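You operate a simulated robot arm through the tools that you are given. There is no shell and no other tool. Be economical: measure what you need, move in short steps, check, and stop when the job is done.

You run a simulated robot arm. Do the job below in one go: nothing can be reset, and whatever is moved stays where it is left.

Task
Rinse panels 2 and 3 and degrease the one where water beads.
Fine: degrease it in the clean pot and rinse it again; both panels end in their own gaps.

Only the result counts: the job must be done as asked and must still hold three seconds after the hand-in. Knocking over, shifting, dropping, spilling or breaking anything else fails it.

Robot
A 7-joint arm with a two-finger parallel gripper, fixed in place. Base frame: the origin is at the foot of the arm, x ahead of it, y to its left, z up; the work surface is at about z = 0.008. Units: m, rad, N and s.
With the tool pointing down near the work surface it reaches from about 0.24 to 0.62 m from the base axis. Its first joint turns from -1.152 to 1.152 rad. Payload 2.6 kg.
Tool frame: the origin (TCP) lies between the finger pads and is the grasp point; the fingertips stand 0.03 m ahead of it; z points along the fingers, y is the line along which they close. The gripper opens to 0.094 m. The fingers are 0.028 m wide and 0.01 m thick; the gripper's body (0.05 by 0.096 m) begins 0.055 m behind the TCP.
Orientation is that of the tool frame in the base frame, as [roll, pitch, yaw] about the fixed x, y, z axes, in that order (R = Rz(yaw) Ry(pitch) Rx(roll)). With the fingers straight down and closing along the base's y, the tool's x points along the base's -x, its y along +y and its z along -z.

Tools
- The arm moves only by the tool send_rows. Its argument "rows" is text: rows parted by semicolons, each of 7 numbers parted by spaces: the finger opening in m, from 0 to 0.094, then the shift along the tool's x, y, z in units of 25 mm (1.0 is 25 mm), then the turn, a rotation vector about the tool's x, y, z in units of 5 degrees (1.0 is 5 degrees). In form: gripper dx dy dz ax ay az; .... A call has 1 to 10 rows; each row shifts and turns the commanded pose from where the row before left it, along the tool's axes as they then stand. A call with a number of a shift or a turn outside -1 to 1 is refused whole. A row lasts 0.2 s, in which the tool goes at most 0.05 m and 0.15 rad; a call with a longer step from one row to the next is refused whole, and so is a gripper value outside its range. A pose out of reach is approached as far as the arm can. The call stops where the force on the tool passes 40 N (or 10 N more than at its start, if that is more) or the arm is blocked; 0.2 s more then pass. Each finger travels about 0.072 m/s and halts on what it meets, pressing with about 36 N; the grip force reading is that of the motor and also rises with nothing between the fingers. The clock runs only during rows and for 0.2 s after the last one: add rows that do not move to give the fingers time. It gives the time, the measured TCP pose, the force on the tool (base axes), the opening and the grip force at its end, in the units of the frame above (readings bear some noise).
- Cameras (640 x 400 px; columns grow to the right, rows downward): "scene" is fixed at [0.0507, 0.4493, 0.5591]; the picture's right is [-0.59, -0.81, 0.00], its down [-0.50, 0.37, -0.79] and it looks along [0.63, -0.47, -0.62] (base axes); focal length 250 px, centre (320, 200). "wrist" rides on the gripper at [-0.037, 0, -0.058] in the tool frame; the picture's right is [0.00, -1.00, 0.00], its down [0.97, 0.00, -0.24] and it looks along [0.24, 0.00, 0.97] (tool axes); focal length 218 px, centre (320, 200). There is no depth. A picture from a camera that has moved, and an enlarged one, comes with that camera's place and axes in the base frame and with its lens.
- camera(camera): a new picture of that camera. The clock stands still meanwhile.
- zoom(camera, box): a new picture of the part [left, top, right, bottom] of that camera's present view, enlarged. The clock stands still meanwhile.
- finish_job(): hands the job in; it is judged then, once.

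Go step by step. Nothing tells you positions but the pictures and the camera data: compare them with the known pose of the tool, close in by small moves and look again before you grip or let go. The budget is 120 turns and 84 pictures, counting those below and the enlarged ones. Unless the task says otherwise, let go and move clear before handing in, and close with one line.

The tools are called after "Emit:" as name(argument=value, ...) on one line, values as JSON. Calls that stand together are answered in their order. send_rows: Moves the arm, as the interface text tells. Its arguments: {"type":"object","properties":{"rows":{"type":"string"}},"required":["rows"]} The other tools are called the same way: camera (camera) takes a picture; zoom (camera, box) takes an enlarged picture of a part of a camera's view; finish_job () hands the job in.

At the start:

```text
t: 0.0
eef_pos: [0.239, 0.3004, 0.3798]
tool_rot: [3.141, 0.001, -3.142]
contact_force: [-0.6, -0.3, -1.0]
width: 0.0941
grasp_force: 0.1
```

scene: 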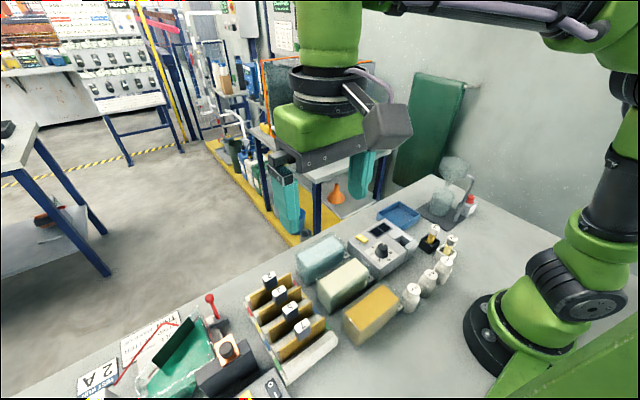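
wrist: 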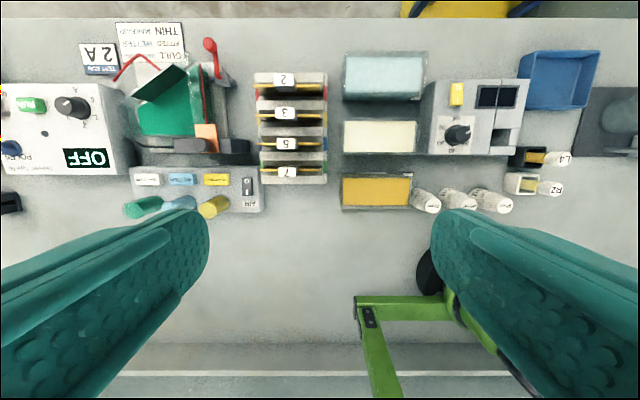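

I see a rack with panels labelled 2, 3, 5, 1, three pots (blue, cream, amber), and other equipment. I'll look at each of them close up.

Emit:
zoom(camera="wrist", box=[240, 40, 440, 220])

Emit:
zoom(camera="wrist", box=[400, 40, 640, 220])

Emit:
zoom(camera="wrist", box=[0, 20, 260, 220])

Emit:
zoom(camera="scene", box=[230, 190, 490, 360])

```text
2.22 times, centred on (340, 130) of wrist
camera zoom: at [0.2749, 0.3009, 0.438], right [0.0, -1.0, 0.0], down [-0.97, 0.0, 0.24], along [-0.24, 0.0, -0.97], focal length 485 px, centre (276, 356)
```

zoom: 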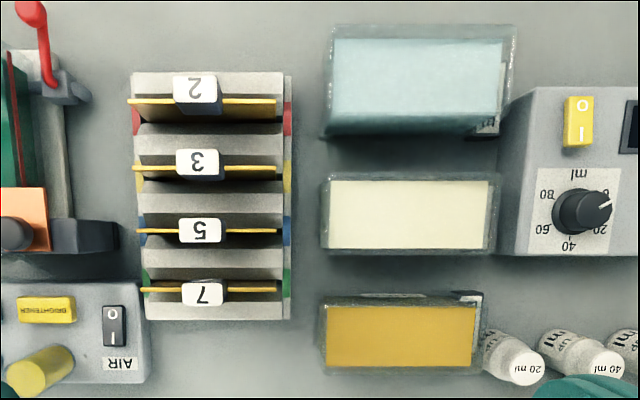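

```text
2.22 times, centred on (520, 130) of wrist
camera zoom: at [0.2749, 0.3009, 0.438], right [0.0, -1.0, 0.0], down [-0.97, 0.0, 0.24], along [-0.24, 0.0, -0.97], focal length 485 px, centre (-124, 356)
```

zoom: 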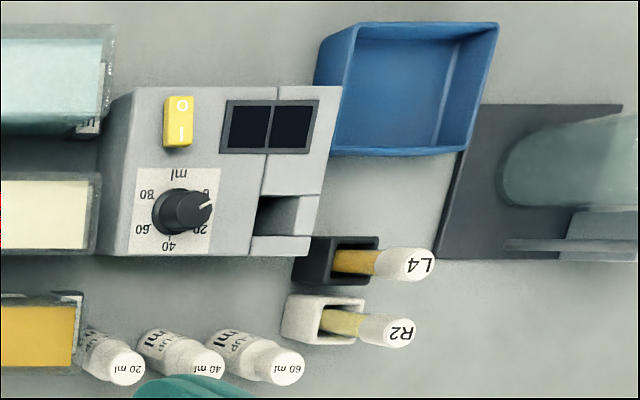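

```text
2.00 times, centred on (130, 120) of wrist
camera zoom: at [0.2749, 0.3009, 0.438], right [0.0, -1.0, 0.0], down [-0.97, 0.0, 0.24], along [-0.24, 0.0, -0.97], focal length 436 px, centre (700, 360)
```

zoom: 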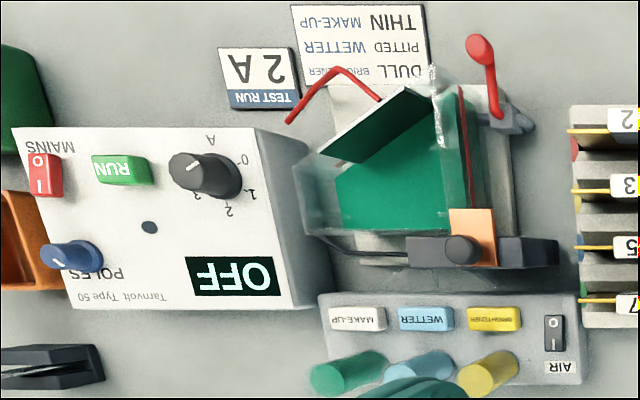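

```text
2.35 times, centred on (360, 275) of scene
camera zoom: at [0.0507, 0.4493, 0.5591], right [-0.59, -0.81, 0.0], down [-0.5, 0.37, -0.79], along [0.63, -0.47, -0.62], focal length 588 px, centre (226, 24)
```

zoom: 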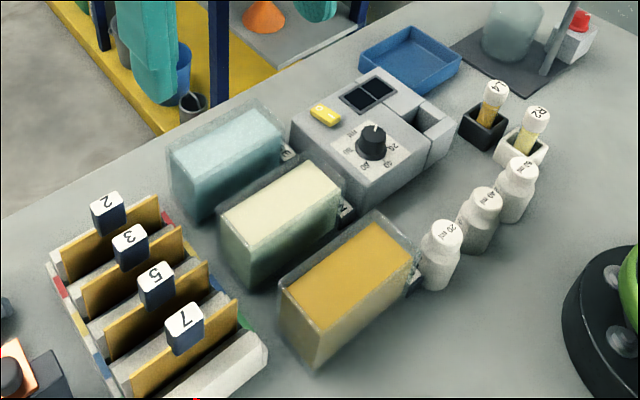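

I need to read the tags on the pots, so I'm moving the camera to the right of them, staying high.

Emit:
send_rows(rows="0.094 0 -1 0 0 0 0;0.094 0 -1 0 0 0 0;0.094 0 -1 0 0 0 0;0.094 0 -1 0 0 0 0;0.094 0 -1 0 0 0 0;0.094 0 -1 0 0 0 0;0.094 0 -1 0 0 0 0;0.094 0 -1 0 0 0 0")

Emit:
camera(camera="wrist")

Emit:
zoom(camera="scene", box=[300, 220, 430, 340])

```text
t: 1.8
eef_pos: [0.2376, 0.0999, 0.3792]
tool_rot: [3.141, 0.0, -3.141]
contact_force: [0.0, -0.1, 0.0]
width: 0.0943
grasp_force: 0.0
```

```text
77 pictures are left
camera wrist: at [0.2737, 0.1007, 0.4382], right [0.0, -1.0, 0.0], down [-0.97, 0.0, 0.24], along [-0.24, 0.0, -0.97], focal length 218 px, centre (320, 200)
```

wrist: 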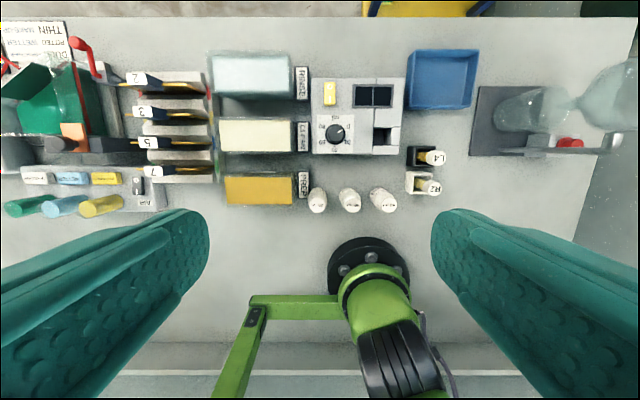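

```text
3.33 times, centred on (365, 280) of scene
camera zoom: at [0.0507, 0.4493, 0.5591], right [-0.59, -0.81, 0.0], down [-0.5, 0.37, -0.79], along [0.63, -0.47, -0.62], focal length 834 px, centre (170, -67)
```

zoom: 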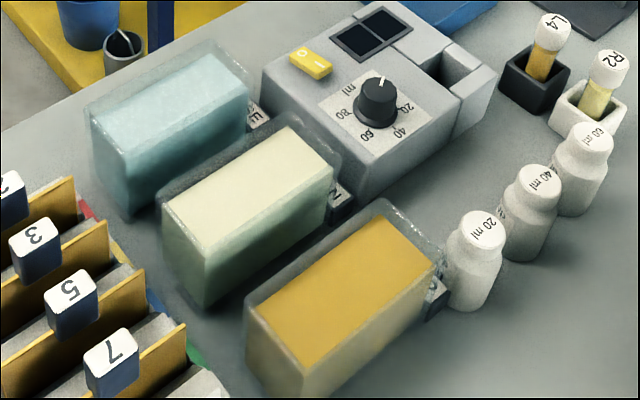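

Emit:
zoom(camera="wrist", box=[270, 50, 330, 210])

Emit:
zoom(camera="wrist", box=[110, 40, 330, 210])

```text
2.50 times, centred on (300, 130) of wrist
camera zoom: at [0.2737, 0.1007, 0.4382], right [0.0, -1.0, 0.0], down [-0.97, 0.0, 0.24], along [-0.24, 0.0, -0.97], focal length 546 px, centre (370, 375)
```

zoom: 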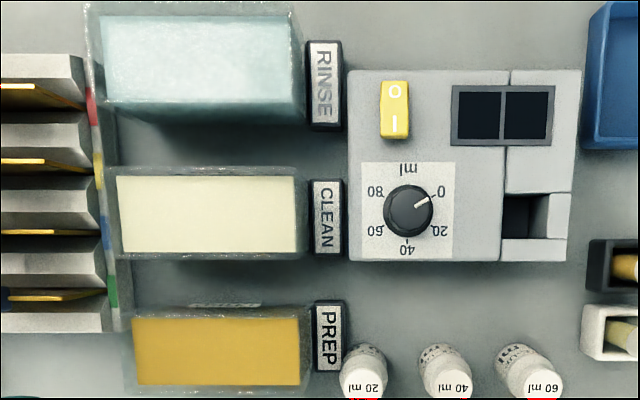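

```text
2.35 times, centred on (220, 125) of wrist
camera zoom: at [0.2737, 0.1007, 0.4382], right [0.0, -1.0, 0.0], down [-0.97, 0.0, 0.24], along [-0.24, 0.0, -0.97], focal length 514 px, centre (555, 376)
```

zoom: 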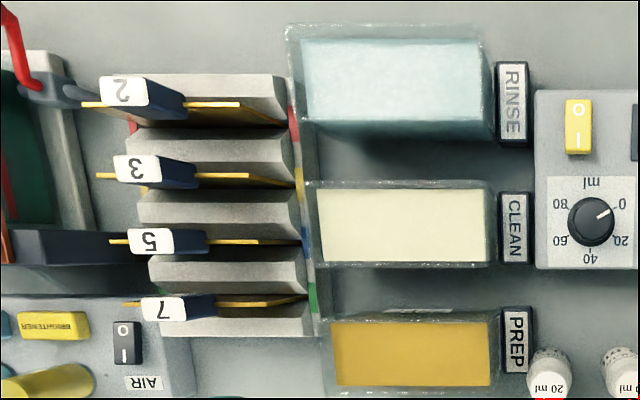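

Tags: blue = RINSE, cream = CLEAN, amber = PREP. From two views I put panel 2's handle at about (0.363, 0.351), top z≈0.109, with the plate top at about 0.079. Panel 3's handle is at x≈0.321. Moving over panel 2.

Emit:
send_rows(rows="0.06 -0.5 1 0 0 0 0;0.06 -0.5 1 0 0 0 0;0.06 -0.5 1 0 0 0 0;0.06 -0.5 1 0.5 0 0 0;0.06 -0.5 1 0.5 0 0 0;0.06 -0.5 1 0.5 0 0 0;0.06 -0.5 1 0.5 0 0 0;0.06 -0.5 1 0.5 0 0 0;0.06 -0.5 1 0.5 0 0 0;0.06 -0.5 1 0.5 0 0 0")

Emit:
camera(camera="wrist")

Emit:
camera(camera="scene")

```text
t: 4.0
eef_pos: [0.3623, 0.3498, 0.2933]
tool_rot: [3.141, 0.0, 3.14]
contact_force: [-0.6, 1.0, 0.5]
width: 0.06
grasp_force: 0.1
```

```text
73 pictures are left
camera wrist: at [0.3993, 0.3506, 0.3515], right [0.0, -1.0, 0.0], down [-0.97, 0.0, 0.24], along [-0.24, 0.0, -0.97], focal length 218 px, centre (320, 200)
```

wrist: 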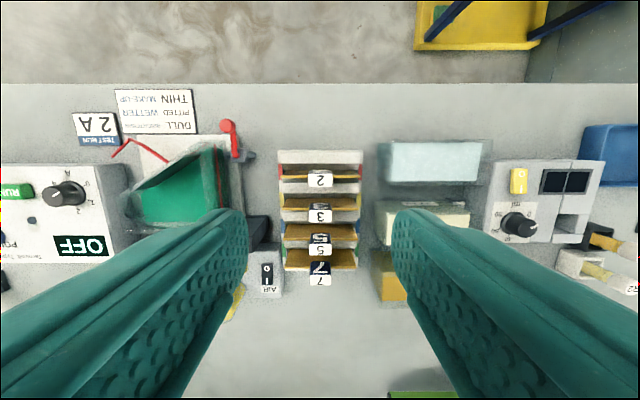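

```text
72 pictures are left
```

scene: 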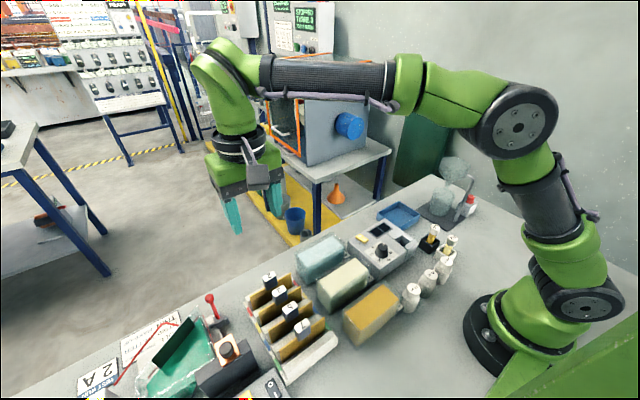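

Emit:
send_rows(rows="0.06 0 0 1 0 0 0;0.06 0 0 1 0 0 0;0.06 0 0 1 0 0 0;0.06 0 0 1 0 0 0;0.06 0 0 0.8 0 0 0;0.06 0 0 0 0 0 0")

Emit:
camera(camera="wrist")

Emit:
zoom(camera="scene", box=[200, 180, 400, 390])

```text
t: 5.4
eef_pos: [0.3647, 0.3511, 0.1745]
tool_rot: [3.141, 0.0, -3.14]
contact_force: [0.4, -0.1, -0.4]
width: 0.0601
grasp_force: 0.1
```

```text
71 pictures are left
camera wrist: at [0.3999, 0.351, 0.2312], right [0.0, -1.0, 0.0], down [-0.97, 0.0, 0.24], along [-0.24, 0.0, -0.97], focal length 218 px, centre (320, 200)
```

wrist: 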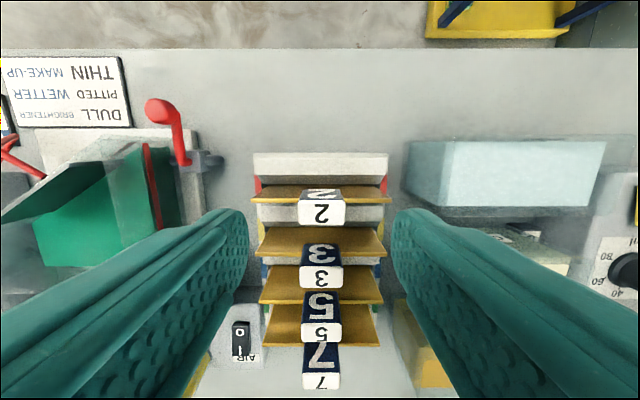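

```text
1.90 times, centred on (300, 285) of scene
camera zoom: at [0.0507, 0.4493, 0.5591], right [-0.59, -0.81, 0.0], down [-0.5, 0.37, -0.79], along [0.63, -0.47, -0.62], focal length 476 px, centre (358, 38)
```

zoom: 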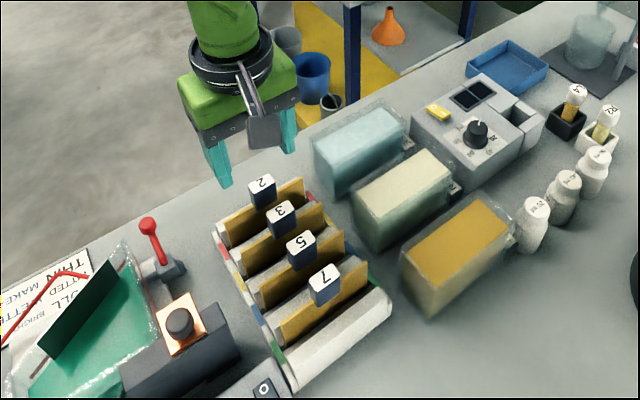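

Panel 2 is centred between the fingers. Lowering so the tips stop just above the plate top, then gripping the handle.

Emit:
send_rows(rows="0.06 0 0 1 0 0 0;0.06 0 0 1 0 0 0;0.06 0 0 0.35 0 0 0;0.06 0 0 0 0 0 0;0.015 0 0 0 0 0 0;0.015 0 0 0 0 0 0;0.015 0 0 0 0 0 0;0.015 0 0 0 0 0 0")

Emit:
camera(camera="wrist")

Emit:
zoom(camera="scene", box=[200, 220, 360, 380])

```text
t: 7.2
eef_pos: [0.3648, 0.3502, 0.114]
tool_rot: [3.141, 0.0, 3.141]
contact_force: [-0.3, -0.7, 0.1]
width: 0.0277
grasp_force: 35.9
```

```text
69 pictures are left
camera wrist: at [0.4001, 0.3506, 0.1719], right [0.0, -1.0, 0.0], down [-0.97, 0.0, 0.24], along [-0.24, 0.0, -0.97], focal length 218 px, centre (320, 200)
```

wrist: 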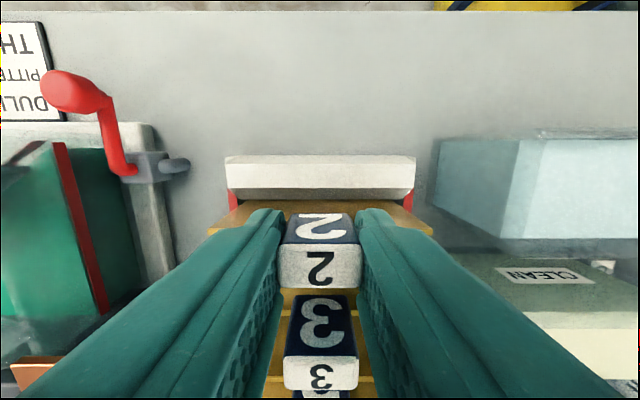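

```text
2.50 times, centred on (280, 300) of scene
camera zoom: at [0.0507, 0.4493, 0.5591], right [-0.59, -0.81, 0.0], down [-0.5, 0.37, -0.79], along [0.63, -0.47, -0.62], focal length 625 px, centre (420, -50)
```

zoom: 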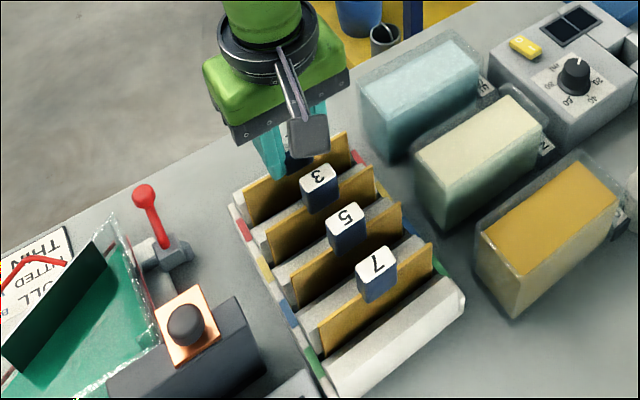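

Gripped. Lifting straight up and checking the panel.

Emit:
send_rows(rows="0.015 0 0 -0.5 0 0 0;0.015 0 0 -0.5 0 0 0;0.015 0 0 -0.8 0 0 0;0.015 0 0 -1 0 0 0;0.015 0 0 -1 0 0 0;0.015 0 0 -1 0 0 0;0.015 0 0 0 0 0 0")

Emit:
camera(camera="wrist")

Emit:
zoom(camera="scene", box=[180, 160, 400, 380])

```text
t: 8.8
eef_pos: [0.366, 0.3512, 0.2362]
tool_rot: [-3.14, 0.0, 3.14]
contact_force: [-0.6, -0.9, -1.0]
width: 0.0273
grasp_force: 35.8
```

```text
67 pictures are left
camera wrist: at [0.4018, 0.3521, 0.2934], right [0.0, -1.0, 0.0], down [-0.97, 0.0, 0.24], along [-0.24, 0.0, -0.97], focal length 218 px, centre (320, 200)
```

wrist: 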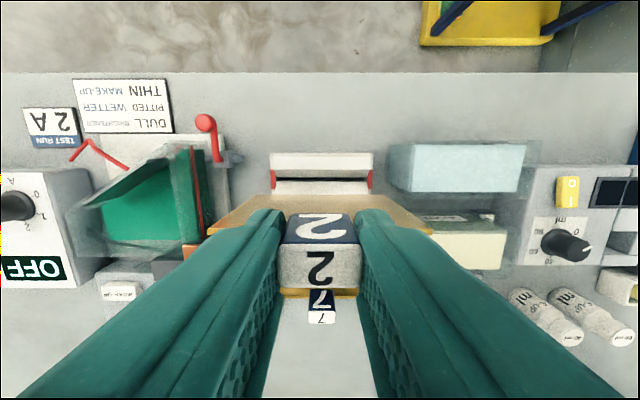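

```text
1.82 times, centred on (290, 270) of scene
camera zoom: at [0.0507, 0.4493, 0.5591], right [-0.59, -0.81, 0.0], down [-0.5, 0.37, -0.79], along [0.63, -0.47, -0.62], focal length 455 px, centre (374, 73)
```

zoom: 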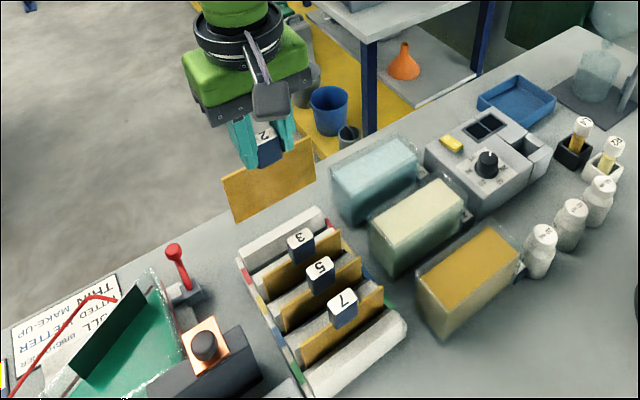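

Emit:
zoom(camera="wrist", box=[370, 120, 560, 290])

Emit:
zoom(camera="scene", box=[280, 210, 430, 330])

```text
2.35 times, centred on (465, 205) of wrist
camera zoom: at [0.4018, 0.3521, 0.2934], right [0.0, -1.0, 0.0], down [-0.97, 0.0, 0.24], along [-0.24, 0.0, -0.97], focal length 514 px, centre (-21, 188)
```

zoom: 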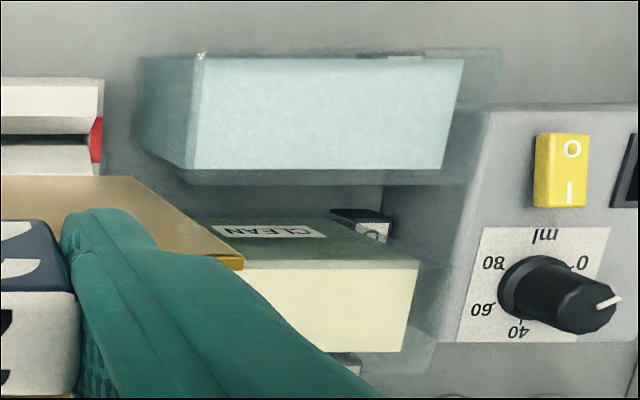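

```text
3.33 times, centred on (355, 270) of scene
camera zoom: at [0.0507, 0.4493, 0.5591], right [-0.59, -0.81, 0.0], down [-0.5, 0.37, -0.79], along [0.63, -0.47, -0.62], focal length 834 px, centre (203, -33)
```

zoom: 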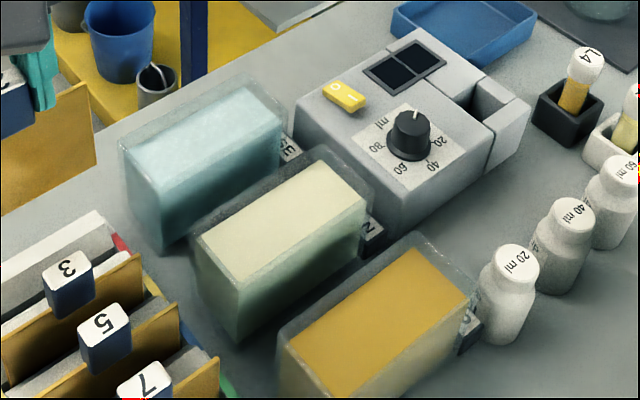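

Panel 2 is free of the rack. Its plate is about 68 mm tall and its bottom is near z=0.13. The RINSE pot interior is centred near (0.378, 0.2045), so I'm moving above it.

Emit:
send_rows(rows="0.015 -0.1 -0.97 0 0 0 0;0.015 -0.1 -0.97 0 0 0 0;0.015 -0.1 -0.97 0 0 0 0;0.015 -0.1 -0.97 0 0 0 0;0.015 -0.1 -0.97 0 0 0 0;0.015 -0.06 -0.99 0 0 0 0;0.015 0 0 0 0 0 0")

Emit:
camera(camera="wrist")

Emit:
zoom(camera="scene", box=[220, 160, 420, 330])

```text
t: 10.4
eef_pos: [0.3793, 0.2041, 0.2346]
tool_rot: [-3.141, 0.001, 3.141]
contact_force: [-0.2, 0.3, -0.6]
width: 0.0278
grasp_force: 36.3
```

```text
63 pictures are left
camera wrist: at [0.415, 0.2042, 0.2928], right [0.0, -1.0, 0.0], down [-0.97, 0.0, 0.24], along [-0.24, 0.0, -0.97], focal length 218 px, centre (320, 200)
```

wrist: 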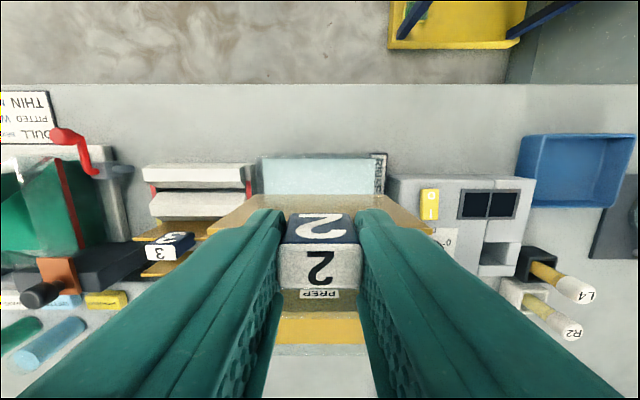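

```text
2.35 times, centred on (320, 245) of scene
camera zoom: at [0.0507, 0.4493, 0.5591], right [-0.59, -0.81, 0.0], down [-0.5, 0.37, -0.79], along [0.63, -0.47, -0.62], focal length 588 px, centre (320, 94)
```

zoom: 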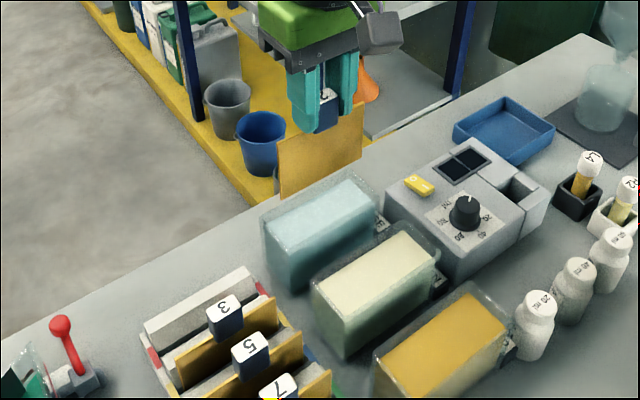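

Aligned over the RINSE pot with about 6–7 mm to spare at each end. Lowering gently for the dip.

Emit:
send_rows(rows="0.015 0 0 0.8 0 0 0;0.015 0 0 0.8 0 0 0;0.015 0 0 0.6 0 0 0;0.015 0 0 0.5 0 0 0;0.015 0 0 0.5 0 0 0;0.015 0 0 0.5 0 0 0;0.015 0 0 0.5 0 0 0;0.015 0 0 0.3 0 0 0;0.015 0 0 0.15 0 0 0;0.015 0 0 0 0 0 0")

Emit:
zoom(camera="scene", box=[240, 160, 420, 330])

Emit:
camera(camera="wrist")

```text
t: 12.6
eef_pos: [0.3781, 0.2041, 0.1182]
tool_rot: [3.141, 0.0, -3.141]
contact_force: [0.5, 0.3, -1.4]
width: 0.0275
grasp_force: 36.5
```

```text
2.35 times, centred on (330, 245) of scene
camera zoom: at [0.0507, 0.4493, 0.5591], right [-0.59, -0.81, 0.0], down [-0.5, 0.37, -0.79], along [0.63, -0.47, -0.62], focal length 588 px, centre (296, 94)
```

zoom: 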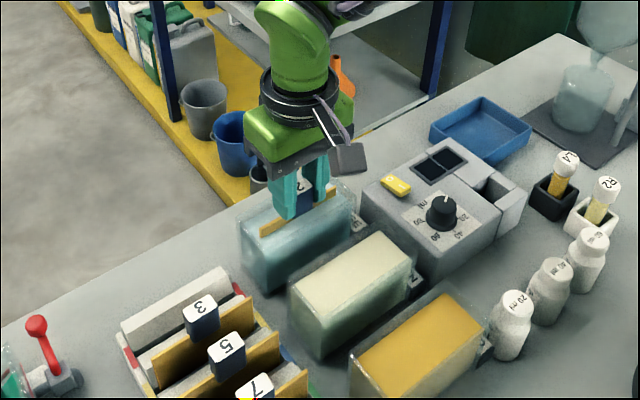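

```text
60 pictures are left
camera wrist: at [0.4144, 0.204, 0.1753], right [0.0, -1.0, 0.0], down [-0.97, 0.0, 0.24], along [-0.24, 0.0, -0.97], focal length 218 px, centre (320, 200)
```

wrist: 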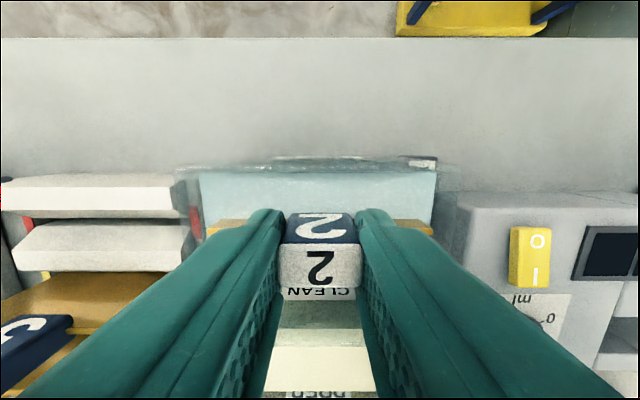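

Dipped. Holding for a couple of seconds, then lifting to look at the wetted face.

Emit:
send_rows(rows="0.015 0 0 0 0 0 0;0.015 0 0 0 0 0 0;0.015 0 0 0 0 0 0;0.015 0 0 0 0 0 0;0.015 0 0 0 0 0 0;0.015 0 0 0 0 0 0;0.015 0 0 0 0 0 0;0.015 0 0 0 0 0 0;0.015 0 0 0 0 0 0;0.015 0 0 0 0 0 0")

Emit:
send_rows(rows="0.015 0 0 -0.4 0 0 0;0.015 0 0 -0.5 0 0 0;0.015 0 0 -0.5 0 0 0;0.015 0 0 -0.5 0 0 0;0.015 0 0 -0.5 0 0 0;0.015 0 0 -0.7 0 0 0;0.015 0 0 -0.75 0 0 0;0.015 0 0 -0.8 0 0 0;0.015 0 0 0 0 0 0")

Emit:
zoom(camera="scene", box=[270, 170, 370, 250])

Emit:
camera(camera="wrist")

```text
t: 14.8
eef_pos: [0.3788, 0.2037, 0.1174]
tool_rot: [3.141, 0.002, -3.141]
contact_force: [-0.7, 0.6, -1.5]
width: 0.0275
grasp_force: 36.1
```

```text
t: 16.8
eef_pos: [0.3794, 0.2038, 0.2334]
tool_rot: [-3.14, 0.0, -3.14]
contact_force: [-0.9, -0.6, -0.1]
width: 0.0275
grasp_force: 36.3
```

```text
5.00 times, centred on (320, 210) of scene
camera zoom: at [0.0507, 0.4493, 0.5591], right [-0.59, -0.81, 0.0], down [-0.5, 0.37, -0.79], along [0.63, -0.47, -0.62], focal length 1250 px, centre (320, 150)
```

zoom: 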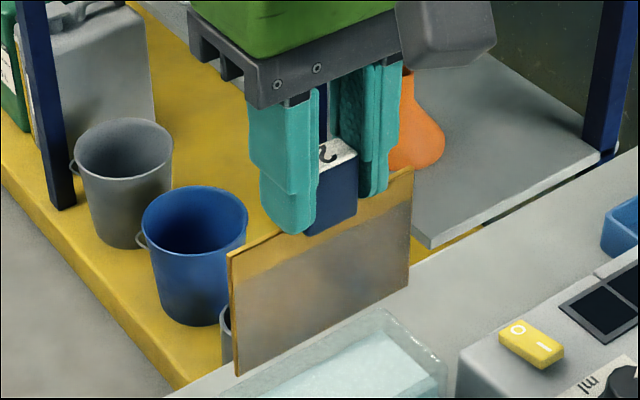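

```text
58 pictures are left
camera wrist: at [0.4151, 0.2046, 0.2923], right [0.0, -1.0, 0.0], down [-0.97, 0.0, 0.24], along [-0.24, 0.0, -0.97], focal length 218 px, centre (320, 200)
```

wrist: 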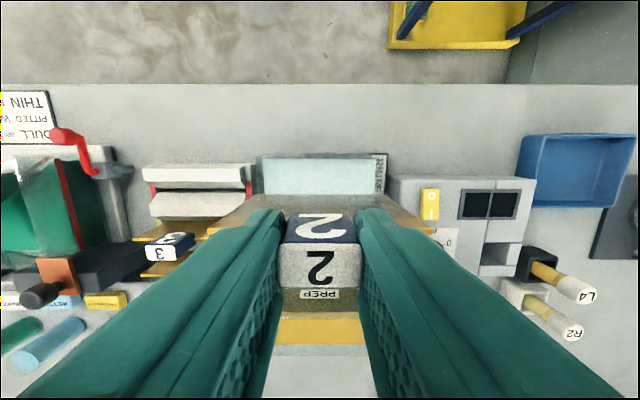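

Emit:
zoom(camera="scene", box=[300, 200, 340, 248])

```text
8.33 times, centred on (320, 224) of scene
camera zoom: at [0.0507, 0.4493, 0.5591], right [-0.59, -0.81, 0.0], down [-0.5, 0.37, -0.79], along [0.63, -0.47, -0.62], focal length 2084 px, centre (320, 0)
```

zoom: 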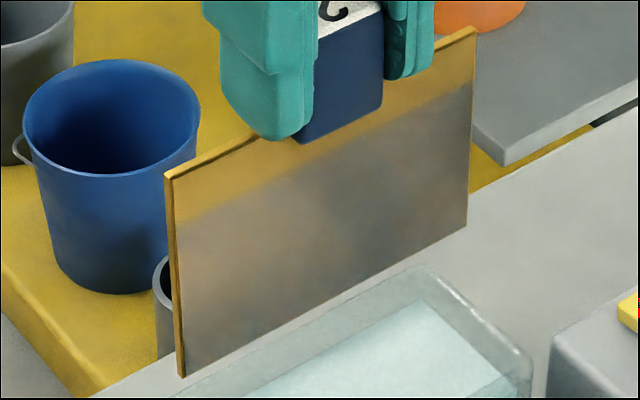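

Panel 2 carries an even, unbroken film with no beads on this face. Returning it to its own gap by retracing the moves.

Emit:
send_rows(rows="0.015 0.1 0.97 0 0 0 0;0.015 0.1 0.97 0 0 0 0;0.015 0.1 0.97 0 0 0 0;0.015 0.1 0.97 0 0 0 0;0.015 0.1 0.97 0 0 0 0;0.015 0.06 0.99 0 0 0 0;0.015 0 0 0 0 0 0;0.015 0 0 0 0 0 0")

Emit:
zoom(camera="scene", box=[210, 190, 350, 350])

Emit:
camera(camera="wrist")

```text
t: 18.6
eef_pos: [0.3649, 0.3523, 0.2355]
tool_rot: [-3.141, 0.001, 3.141]
contact_force: [-0.4, -0.4, -1.0]
width: 0.0275
grasp_force: 35.6
```

```text
2.50 times, centred on (280, 270) of scene
camera zoom: at [0.0507, 0.4493, 0.5591], right [-0.59, -0.81, 0.0], down [-0.5, 0.37, -0.79], along [0.63, -0.47, -0.62], focal length 625 px, centre (420, 25)
```

zoom: 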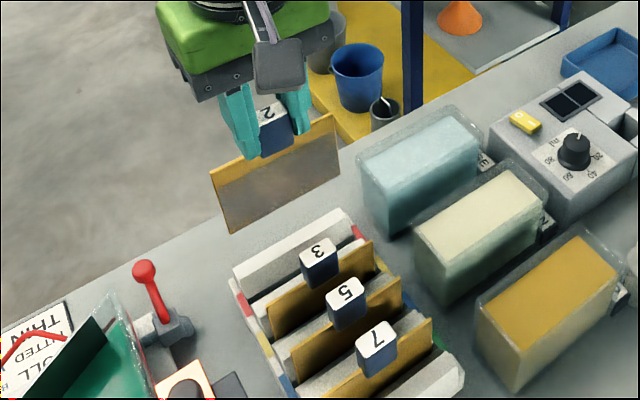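

```text
55 pictures are left
camera wrist: at [0.4011, 0.352, 0.2923], right [0.0, -1.0, 0.0], down [-0.97, 0.0, 0.24], along [-0.24, 0.0, -0.97], focal length 218 px, centre (320, 200)
```

wrist: 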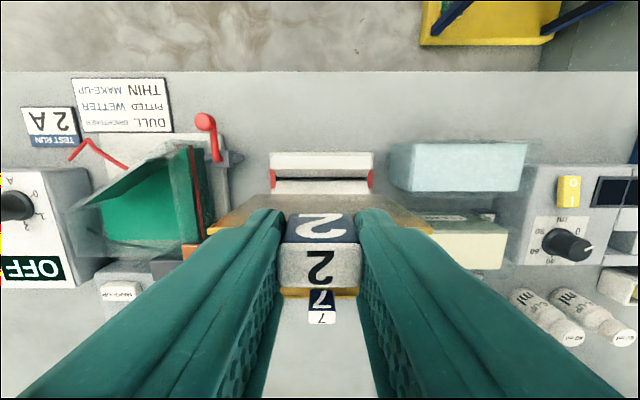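

Same view as when it was lifted out, so it is lined up. Lowering into the gap.

Emit:
send_rows(rows="0.015 0 0 0.8 0 0 0;0.015 0 0 0.7 0 0 0;0.015 0 0 0.5 0 0 0;0.015 0 0 0.5 0 0 0;0.015 0 0 0.5 0 0 0;0.015 0 0 0.5 0 0 0;0.015 0 0 0.5 0 0 0;0.015 0 0 0.5 0 0 0;0.015 0 0 0.27 0 0 0;0.015 0 0 0 0 0 0")

Emit:
zoom(camera="scene", box=[210, 220, 350, 350])

Emit:
camera(camera="wrist")

```text
t: 20.8
eef_pos: [0.3638, 0.3515, 0.1151]
tool_rot: [3.141, 0.0, -3.14]
contact_force: [0.4, 1.1, -0.2]
width: 0.0276
grasp_force: 35.8
```

```text
3.08 times, centred on (280, 285) of scene
camera zoom: at [0.0507, 0.4493, 0.5591], right [-0.59, -0.81, 0.0], down [-0.5, 0.37, -0.79], along [0.63, -0.47, -0.62], focal length 770 px, centre (443, -62)
```

zoom: 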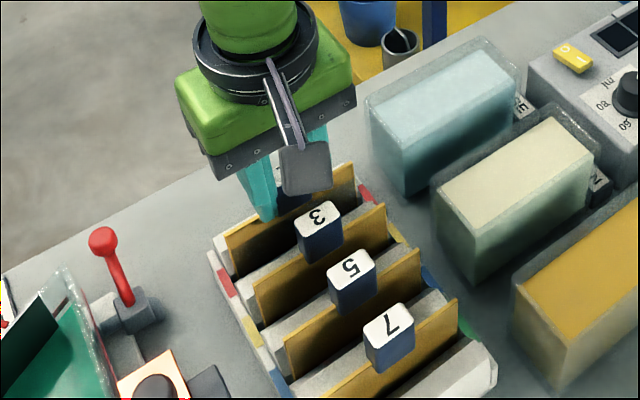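

```text
53 pictures are left
camera wrist: at [0.3994, 0.351, 0.1724], right [0.0, -1.0, 0.0], down [-0.97, 0.0, 0.24], along [-0.24, 0.0, -0.97], focal length 218 px, centre (320, 200)
```

wrist: 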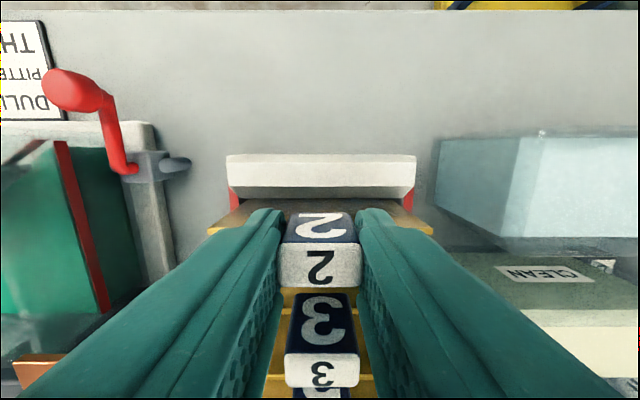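

Seated. Releasing, rising clear, and moving over panel 3.

Emit:
send_rows(rows="0.06 0 0 0.02 0 0 0;0.06 0 0 0 0 0 0;0.06 0 0 0 0 0 0;0.06 0 0 -0.5 0 0 0;0.06 0 0 -0.8 0 0 0;0.06 0 0 -1 0 0 0;0.06 0 0 -0.7 0 0 0;0.06 0.84 0 0 0 0 0;0.06 0.84 0 0 0 0 0;0.06 0 0 0 0 0 0")

Emit:
camera(camera="wrist")

Emit:
zoom(camera="scene", box=[210, 220, 350, 350])

```text
t: 23.0
eef_pos: [0.3219, 0.3514, 0.191]
tool_rot: [-3.141, 0.0, -3.141]
contact_force: [-0.3, 0.1, -0.6]
width: 0.0599
grasp_force: 0.0
```

```text
52 pictures are left
camera wrist: at [0.3576, 0.3517, 0.2473], right [0.0, -1.0, 0.0], down [-0.97, 0.0, 0.24], along [-0.24, 0.0, -0.97], focal length 218 px, centre (320, 200)
```

wrist: 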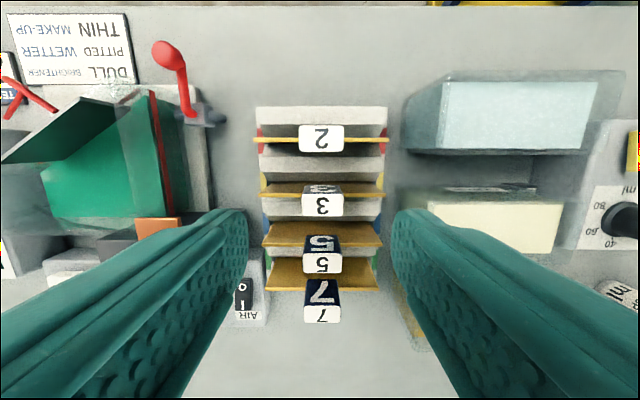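

```text
3.08 times, centred on (280, 285) of scene
camera zoom: at [0.0507, 0.4493, 0.5591], right [-0.59, -0.81, 0.0], down [-0.5, 0.37, -0.79], along [0.63, -0.47, -0.62], focal length 770 px, centre (443, -62)
```

zoom: 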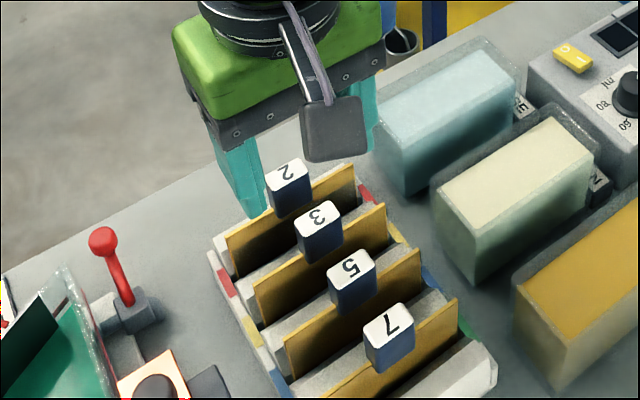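

Centred over panel 3. Lowering and gripping it the same way.

Emit:
send_rows(rows="0.06 0 0 1 0 0 0;0.06 0 0 1 0 0 0;0.06 0 0 0.7 0 0 0;0.06 0 0 0.31 0 0 0;0.06 0 0 0 0 0 0;0.015 0 0 0 0 0 0;0.015 0 0 0 0 0 0;0.015 0 0 0 0 0 0;0.015 0 0 0 0 0 0")

Emit:
camera(camera="wrist")

```text
t: 25.0
eef_pos: [0.3209, 0.3503, 0.114]
tool_rot: [-3.141, 0.0, -3.14]
contact_force: [0.0, 0.1, 0.0]
width: 0.0276
grasp_force: 36.1
```

```text
50 pictures are left
camera wrist: at [0.3576, 0.3509, 0.1722], right [0.0, -1.0, 0.0], down [-0.97, 0.0, 0.24], along [-0.24, 0.0, -0.97], focal length 218 px, centre (320, 200)
```

wrist: 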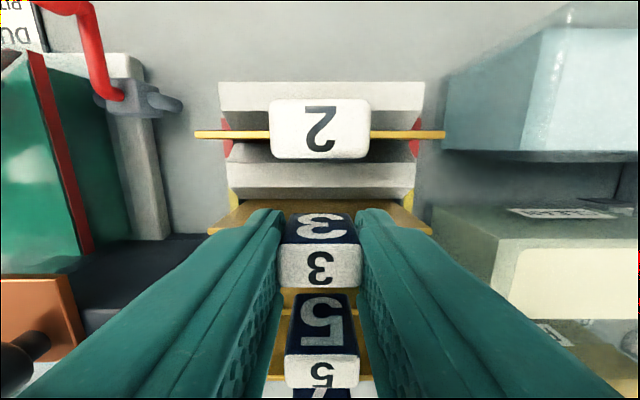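

Gripped. Lifting and carrying it over panel 2's handle (about 19 mm to spare) to the RINSE pot.

Emit:
send_rows(rows="0.015 0 0 -0.5 0 0 0;0.015 0 0 -0.5 0 0 0;0.015 0 0 -0.8 0 0 0;0.015 0 0 -1 0 0 0;0.015 0 0 -1 0 0 0;0.015 0 0 -1 0 0 0;0.015 0 0 0 0 0 0")

Emit:
send_rows(rows="0.015 0 -0.97 0 0 0 0;0.015 0 -0.97 0 0 0 0;0.015 -0.4 -0.97 0 0 0 0;0.015 -0.6 -0.97 0 0 0 0;0.015 -0.6 -0.97 0 0 0 0;0.015 -0.64 -0.99 0 0 0 0;0.015 0 0 0 0 0 0;0.015 0 0 0 0 0 0")

Emit:
camera(camera="wrist")

Emit:
zoom(camera="scene", box=[220, 160, 420, 330])

```text
t: 26.6
eef_pos: [0.3217, 0.3503, 0.232]
tool_rot: [3.14, 0.0, 3.14]
contact_force: [-0.7, -0.4, -1.4]
width: 0.0275
grasp_force: 35.7
```

```text
t: 28.4
eef_pos: [0.378, 0.2045, 0.2336]
tool_rot: [-3.141, 0.001, -3.142]
contact_force: [0.7, 0.0, -1.3]
width: 0.0276
grasp_force: 36.3
```

```text
49 pictures are left
camera wrist: at [0.4139, 0.2045, 0.2914], right [0.0, -1.0, 0.0], down [-0.97, 0.0, 0.24], along [-0.24, 0.0, -0.97], focal length 218 px, centre (320, 200)
```

wrist: 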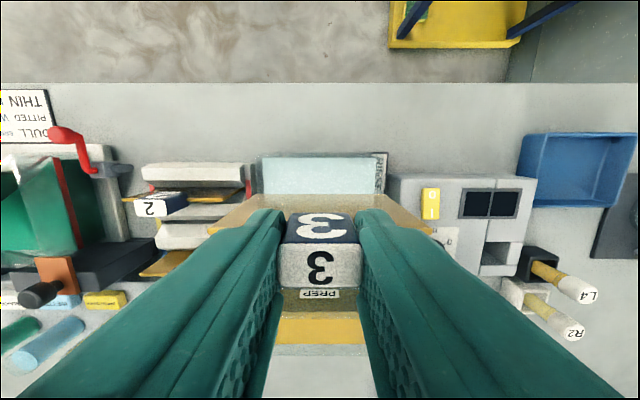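

```text
2.35 times, centred on (320, 245) of scene
camera zoom: at [0.0507, 0.4493, 0.5591], right [-0.59, -0.81, 0.0], down [-0.5, 0.37, -0.79], along [0.63, -0.47, -0.62], focal length 588 px, centre (320, 94)
```

zoom: 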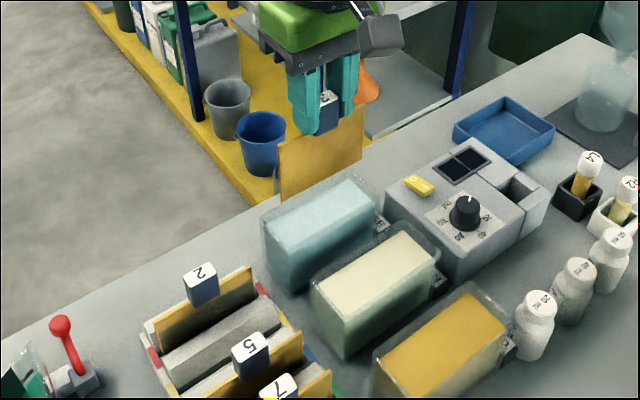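

Same alignment as before. Dipping panel 3, holding, then lifting to inspect.

Emit:
send_rows(rows="0.015 0 0 0.8 0 0 0;0.015 0 0 0.8 0 0 0;0.015 0 0 0.6 0 0 0;0.015 0 0 0.5 0 0 0;0.015 0 0 0.5 0 0 0;0.015 0 0 0.5 0 0 0;0.015 0 0 0.5 0 0 0;0.015 0 0 0.3 0 0 0;0.015 0 0 0.15 0 0 0;0.015 0 0 0 0 0 0")

Emit:
send_rows(rows="0.015 0 0 0 0 0 0;0.015 0 0 0 0 0 0;0.015 0 0 0 0 0 0;0.015 0 0 0 0 0 0;0.015 0 0 0 0 0 0;0.015 0 0 0 0 0 0;0.015 0 0 0 0 0 0;0.015 0 0 0 0 0 0;0.015 0 0 0 0 0 0;0.015 0 0 0 0 0 0")

Emit:
send_rows(rows="0.015 0 0 -0.4 0 0 0;0.015 0 0 -0.5 0 0 0;0.015 0 0 -0.5 0 0 0;0.015 0 0 -0.5 0 0 0;0.015 0 0 -0.5 0 0 0;0.015 0 0 -0.7 0 0 0;0.015 0 0 -0.75 0 0 0;0.015 0 0 -0.8 0 0 0;0.015 0 0 0 0 0 0")

Emit:
zoom(camera="scene", box=[300, 200, 340, 248])

```text
t: 30.6
eef_pos: [0.3785, 0.2038, 0.1187]
tool_rot: [3.141, 0.0, -3.14]
contact_force: [0.0, 0.2, -1.4]
width: 0.0275
grasp_force: 36.4
```

```text
t: 32.8
eef_pos: [0.3774, 0.2045, 0.1177]
tool_rot: [-3.141, -0.001, 3.14]
contact_force: [0.6, 0.4, -1.5]
width: 0.0276
grasp_force: 35.7
```

```text
t: 34.8
eef_pos: [0.3778, 0.2051, 0.2336]
tool_rot: [-3.141, -0.001, -3.141]
contact_force: [0.9, 0.4, -0.2]
width: 0.0275
grasp_force: 36.3
```

```text
8.33 times, centred on (320, 224) of scene
camera zoom: at [0.0507, 0.4493, 0.5591], right [-0.59, -0.81, 0.0], down [-0.5, 0.37, -0.79], along [0.63, -0.47, -0.62], focal length 2084 px, centre (320, 0)
```

zoom: 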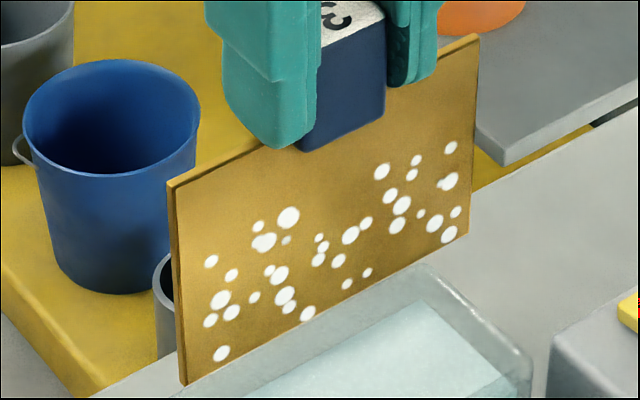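

Panel 3 beads, so it needs degreasing. The CLEAN pot's interior is centred at about (0.290, 0.2045). Moving above it.

Emit:
send_rows(rows="0.015 0.8 0 0 0 0 0;0.015 0.9 0 0 0 0 0;0.015 0.9 0 0 0 0 0;0.015 0.92 0 0 0 0 0;0.015 0 0 0 0 0 0;0.015 0 0 0 0 0 0")

Emit:
camera(camera="wrist")

Emit:
zoom(camera="scene", box=[240, 160, 440, 330])

```text
t: 36.2
eef_pos: [0.2871, 0.2041, 0.2326]
tool_rot: [-3.141, 0.0, -3.14]
contact_force: [0.2, -0.4, -0.3]
width: 0.0274
grasp_force: 36.1
```

```text
46 pictures are left
camera wrist: at [0.3243, 0.205, 0.2898], right [0.0, -1.0, 0.0], down [-0.97, 0.0, 0.24], along [-0.24, 0.0, -0.97], focal length 218 px, centre (320, 200)
```

wrist: 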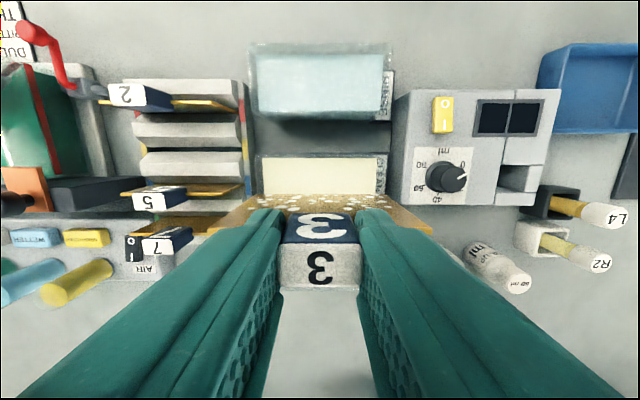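

```text
2.35 times, centred on (340, 245) of scene
camera zoom: at [0.0507, 0.4493, 0.5591], right [-0.59, -0.81, 0.0], down [-0.5, 0.37, -0.79], along [0.63, -0.47, -0.62], focal length 588 px, centre (273, 94)
```

zoom: 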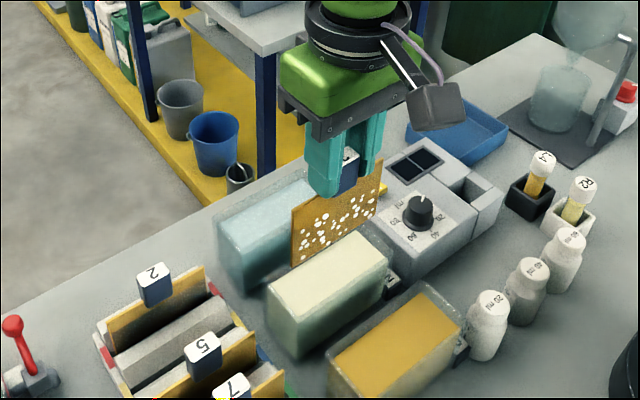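

Aligned to within 2–3 mm. Dipping in CLEAN and holding longer here.

Emit:
send_rows(rows="0.015 -0.08 0.04 0.8 0 0 0;0.015 0 0 0.8 0 0 0;0.015 0 0 0.6 0 0 0;0.015 0 0 0.5 0 0 0;0.015 0 0 0.5 0 0 0;0.015 0 0 0.5 0 0 0;0.015 0 0 0.5 0 0 0;0.015 0 0 0.3 0 0 0;0.015 0 0 0.15 0 0 0;0.015 0 0 0 0 0 0")

Emit:
zoom(camera="scene", box=[240, 160, 440, 330])

Emit:
send_rows(rows="0.015 0 0 0 0 0 0;0.015 0 0 0 0 0 0;0.015 0 0 0 0 0 0;0.015 0 0 0 0 0 0;0.015 0 0 0 0 0 0;0.015 0 0 0 0 0 0;0.015 0 0 0 0 0 0;0.015 0 0 0 0 0 0;0.015 0 0 0 0 0 0;0.015 0 0 0 0 0 0")

Emit:
send_rows(rows="0.015 0 0 0 0 0 0;0.015 0 0 0 0 0 0;0.015 0 0 0 0 0 0;0.015 0 0 0 0 0 0;0.015 0 0 0 0 0 0;0.015 0 0 0 0 0 0;0.015 0 0 0 0 0 0;0.015 0 0 0 0 0 0;0.015 0 0 0 0 0 0;0.015 0 0 0 0 0 0")

```text
t: 38.4
eef_pos: [0.2921, 0.2049, 0.1183]
tool_rot: [-3.141, 0.0, -3.141]
contact_force: [-1.1, 0.2, -1.7]
width: 0.0271
grasp_force: 36.0
```

```text
2.35 times, centred on (340, 245) of scene
camera zoom: at [0.0507, 0.4493, 0.5591], right [-0.59, -0.81, 0.0], down [-0.5, 0.37, -0.79], along [0.63, -0.47, -0.62], focal length 588 px, centre (273, 94)
```

zoom: 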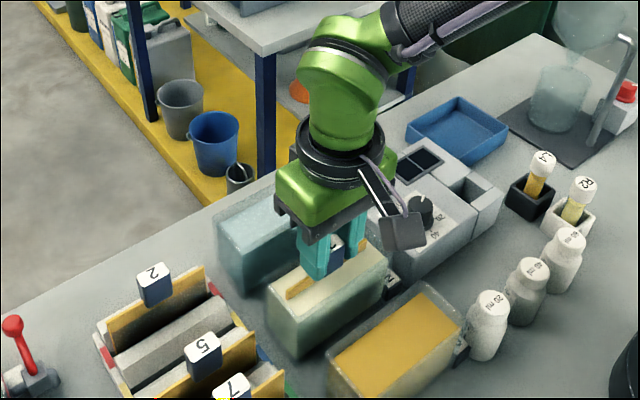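

```text
t: 40.6
eef_pos: [0.2916, 0.205, 0.1175]
tool_rot: [3.141, 0.001, -3.141]
contact_force: [0.9, 0.9, -0.5]
width: 0.0276
grasp_force: 36.2
```

```text
t: 42.8
eef_pos: [0.2934, 0.2041, 0.1173]
tool_rot: [3.141, 0.0, 3.141]
contact_force: [-0.2, 0.1, -0.8]
width: 0.0275
grasp_force: 36.4
```

Lifting out of CLEAN and letting it drip over the pot for a moment.

Emit:
send_rows(rows="0.015 0 0 -0.4 0 0 0;0.015 0 0 -0.5 0 0 0;0.015 0 0 -0.5 0 0 0;0.015 0 0 -0.5 0 0 0;0.015 0 0 -0.5 0 0 0;0.015 0 0 -0.7 0 0 0;0.015 0 0 -0.75 0 0 0;0.015 0 0 -0.8 0 0 0;0.015 0 0 0 0 0 0;0.015 0 0 0 0 0 0")

Emit:
zoom(camera="scene", box=[310, 200, 370, 260])

Emit:
send_rows(rows="0.015 -0.8 -0.04 0 0 0 0;0.015 -0.9 0 0 0 0 0;0.015 -0.9 0 0 0 0 0;0.015 -0.84 0 0 0 0 0;0.015 0 0 0 0 0 0;0.015 0 0 0 0 0 0")

Emit:
camera(camera="wrist")

```text
t: 45.0
eef_pos: [0.2927, 0.2048, 0.2344]
tool_rot: [-3.141, 0.001, -3.141]
contact_force: [0.5, 0.3, -0.7]
width: 0.0274
grasp_force: 36.0
```

```text
6.67 times, centred on (340, 230) of scene
camera zoom: at [0.0507, 0.4493, 0.5591], right [-0.59, -0.81, 0.0], down [-0.5, 0.37, -0.79], along [0.63, -0.47, -0.62], focal length 1667 px, centre (187, 0)
```

zoom: 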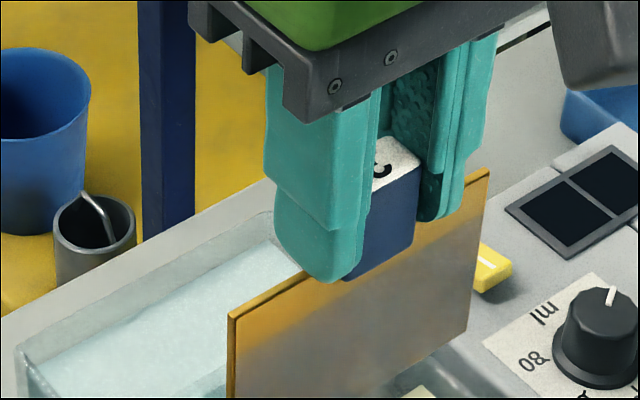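

```text
t: 46.4
eef_pos: [0.3777, 0.2024, 0.2342]
tool_rot: [-3.141, -0.001, -3.142]
contact_force: [-0.5, -0.2, -0.9]
width: 0.0274
grasp_force: 35.7
```

```text
42 pictures are left
camera wrist: at [0.4139, 0.204, 0.2911], right [0.0, -1.0, 0.0], down [-0.97, 0.0, 0.24], along [-0.24, 0.0, -0.97], focal length 218 px, centre (320, 200)
```

wrist: 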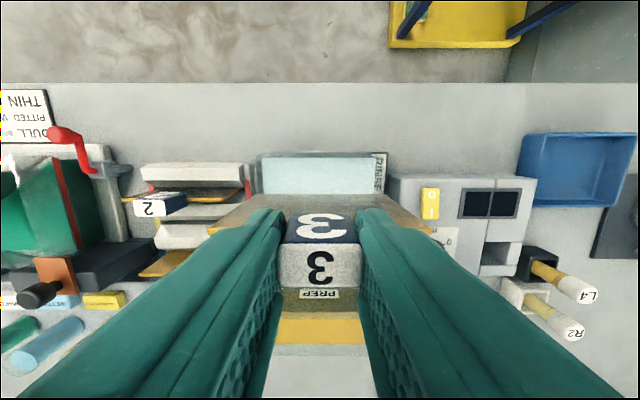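

The panel now carries an even film and is over RINSE at the same spot as before. Doing the second rinse.

Emit:
send_rows(rows="0.015 0 0 0.8 0 0 0;0.015 0 0 0.8 0 0 0;0.015 0 0 0.6 0 0 0;0.015 0 0 0.5 0 0 0;0.015 0 0 0.5 0 0 0;0.015 0 0 0.5 0 0 0;0.015 0 0 0.5 0 0 0;0.015 0 0 0.3 0 0 0;0.015 0 0 0.15 0 0 0;0.015 0 0 0 0 0 0")

Emit:
send_rows(rows="0.015 0 0 0 0 0 0;0.015 0 0 0 0 0 0;0.015 0 0 0 0 0 0;0.015 0 0 0 0 0 0;0.015 0 0 0 0 0 0;0.015 0 0 0 0 0 0;0.015 0 0 0 0 0 0;0.015 0 0 0 0 0 0;0.015 0 0 0 0 0 0;0.015 0 0 0 0 0 0")

Emit:
send_rows(rows="0.015 0 0 -0.4 0 0 0;0.015 0 0 -0.5 0 0 0;0.015 0 0 -0.5 0 0 0;0.015 0 0 -0.5 0 0 0;0.015 0 0 -0.5 0 0 0;0.015 0 0 -0.7 0 0 0;0.015 0 0 -0.75 0 0 0;0.015 0 0 -0.8 0 0 0;0.015 0 0 0 0 0 0")

Emit:
zoom(camera="scene", box=[300, 200, 340, 248])

```text
t: 48.6
eef_pos: [0.3759, 0.2058, 0.1182]
tool_rot: [-3.141, 0.0, 3.141]
contact_force: [0.1, -0.3, -0.3]
width: 0.0275
grasp_force: 36.3
```

```text
t: 50.8
eef_pos: [0.3784, 0.2058, 0.1178]
tool_rot: [-3.142, 0.0, -3.141]
contact_force: [0.1, -0.3, -1.2]
width: 0.0276
grasp_force: 36.2
```

```text
t: 52.8
eef_pos: [0.377, 0.2042, 0.2347]
tool_rot: [-3.142, 0.0, -3.14]
contact_force: [-0.4, 0.8, -1.6]
width: 0.0277
grasp_force: 36.5
```

```text
8.33 times, centred on (320, 224) of scene
camera zoom: at [0.0507, 0.4493, 0.5591], right [-0.59, -0.81, 0.0], down [-0.5, 0.37, -0.79], along [0.63, -0.47, -0.62], focal length 2084 px, centre (320, 0)
```

zoom: 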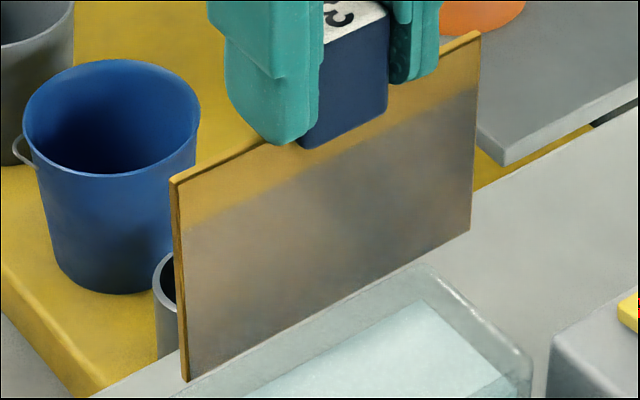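

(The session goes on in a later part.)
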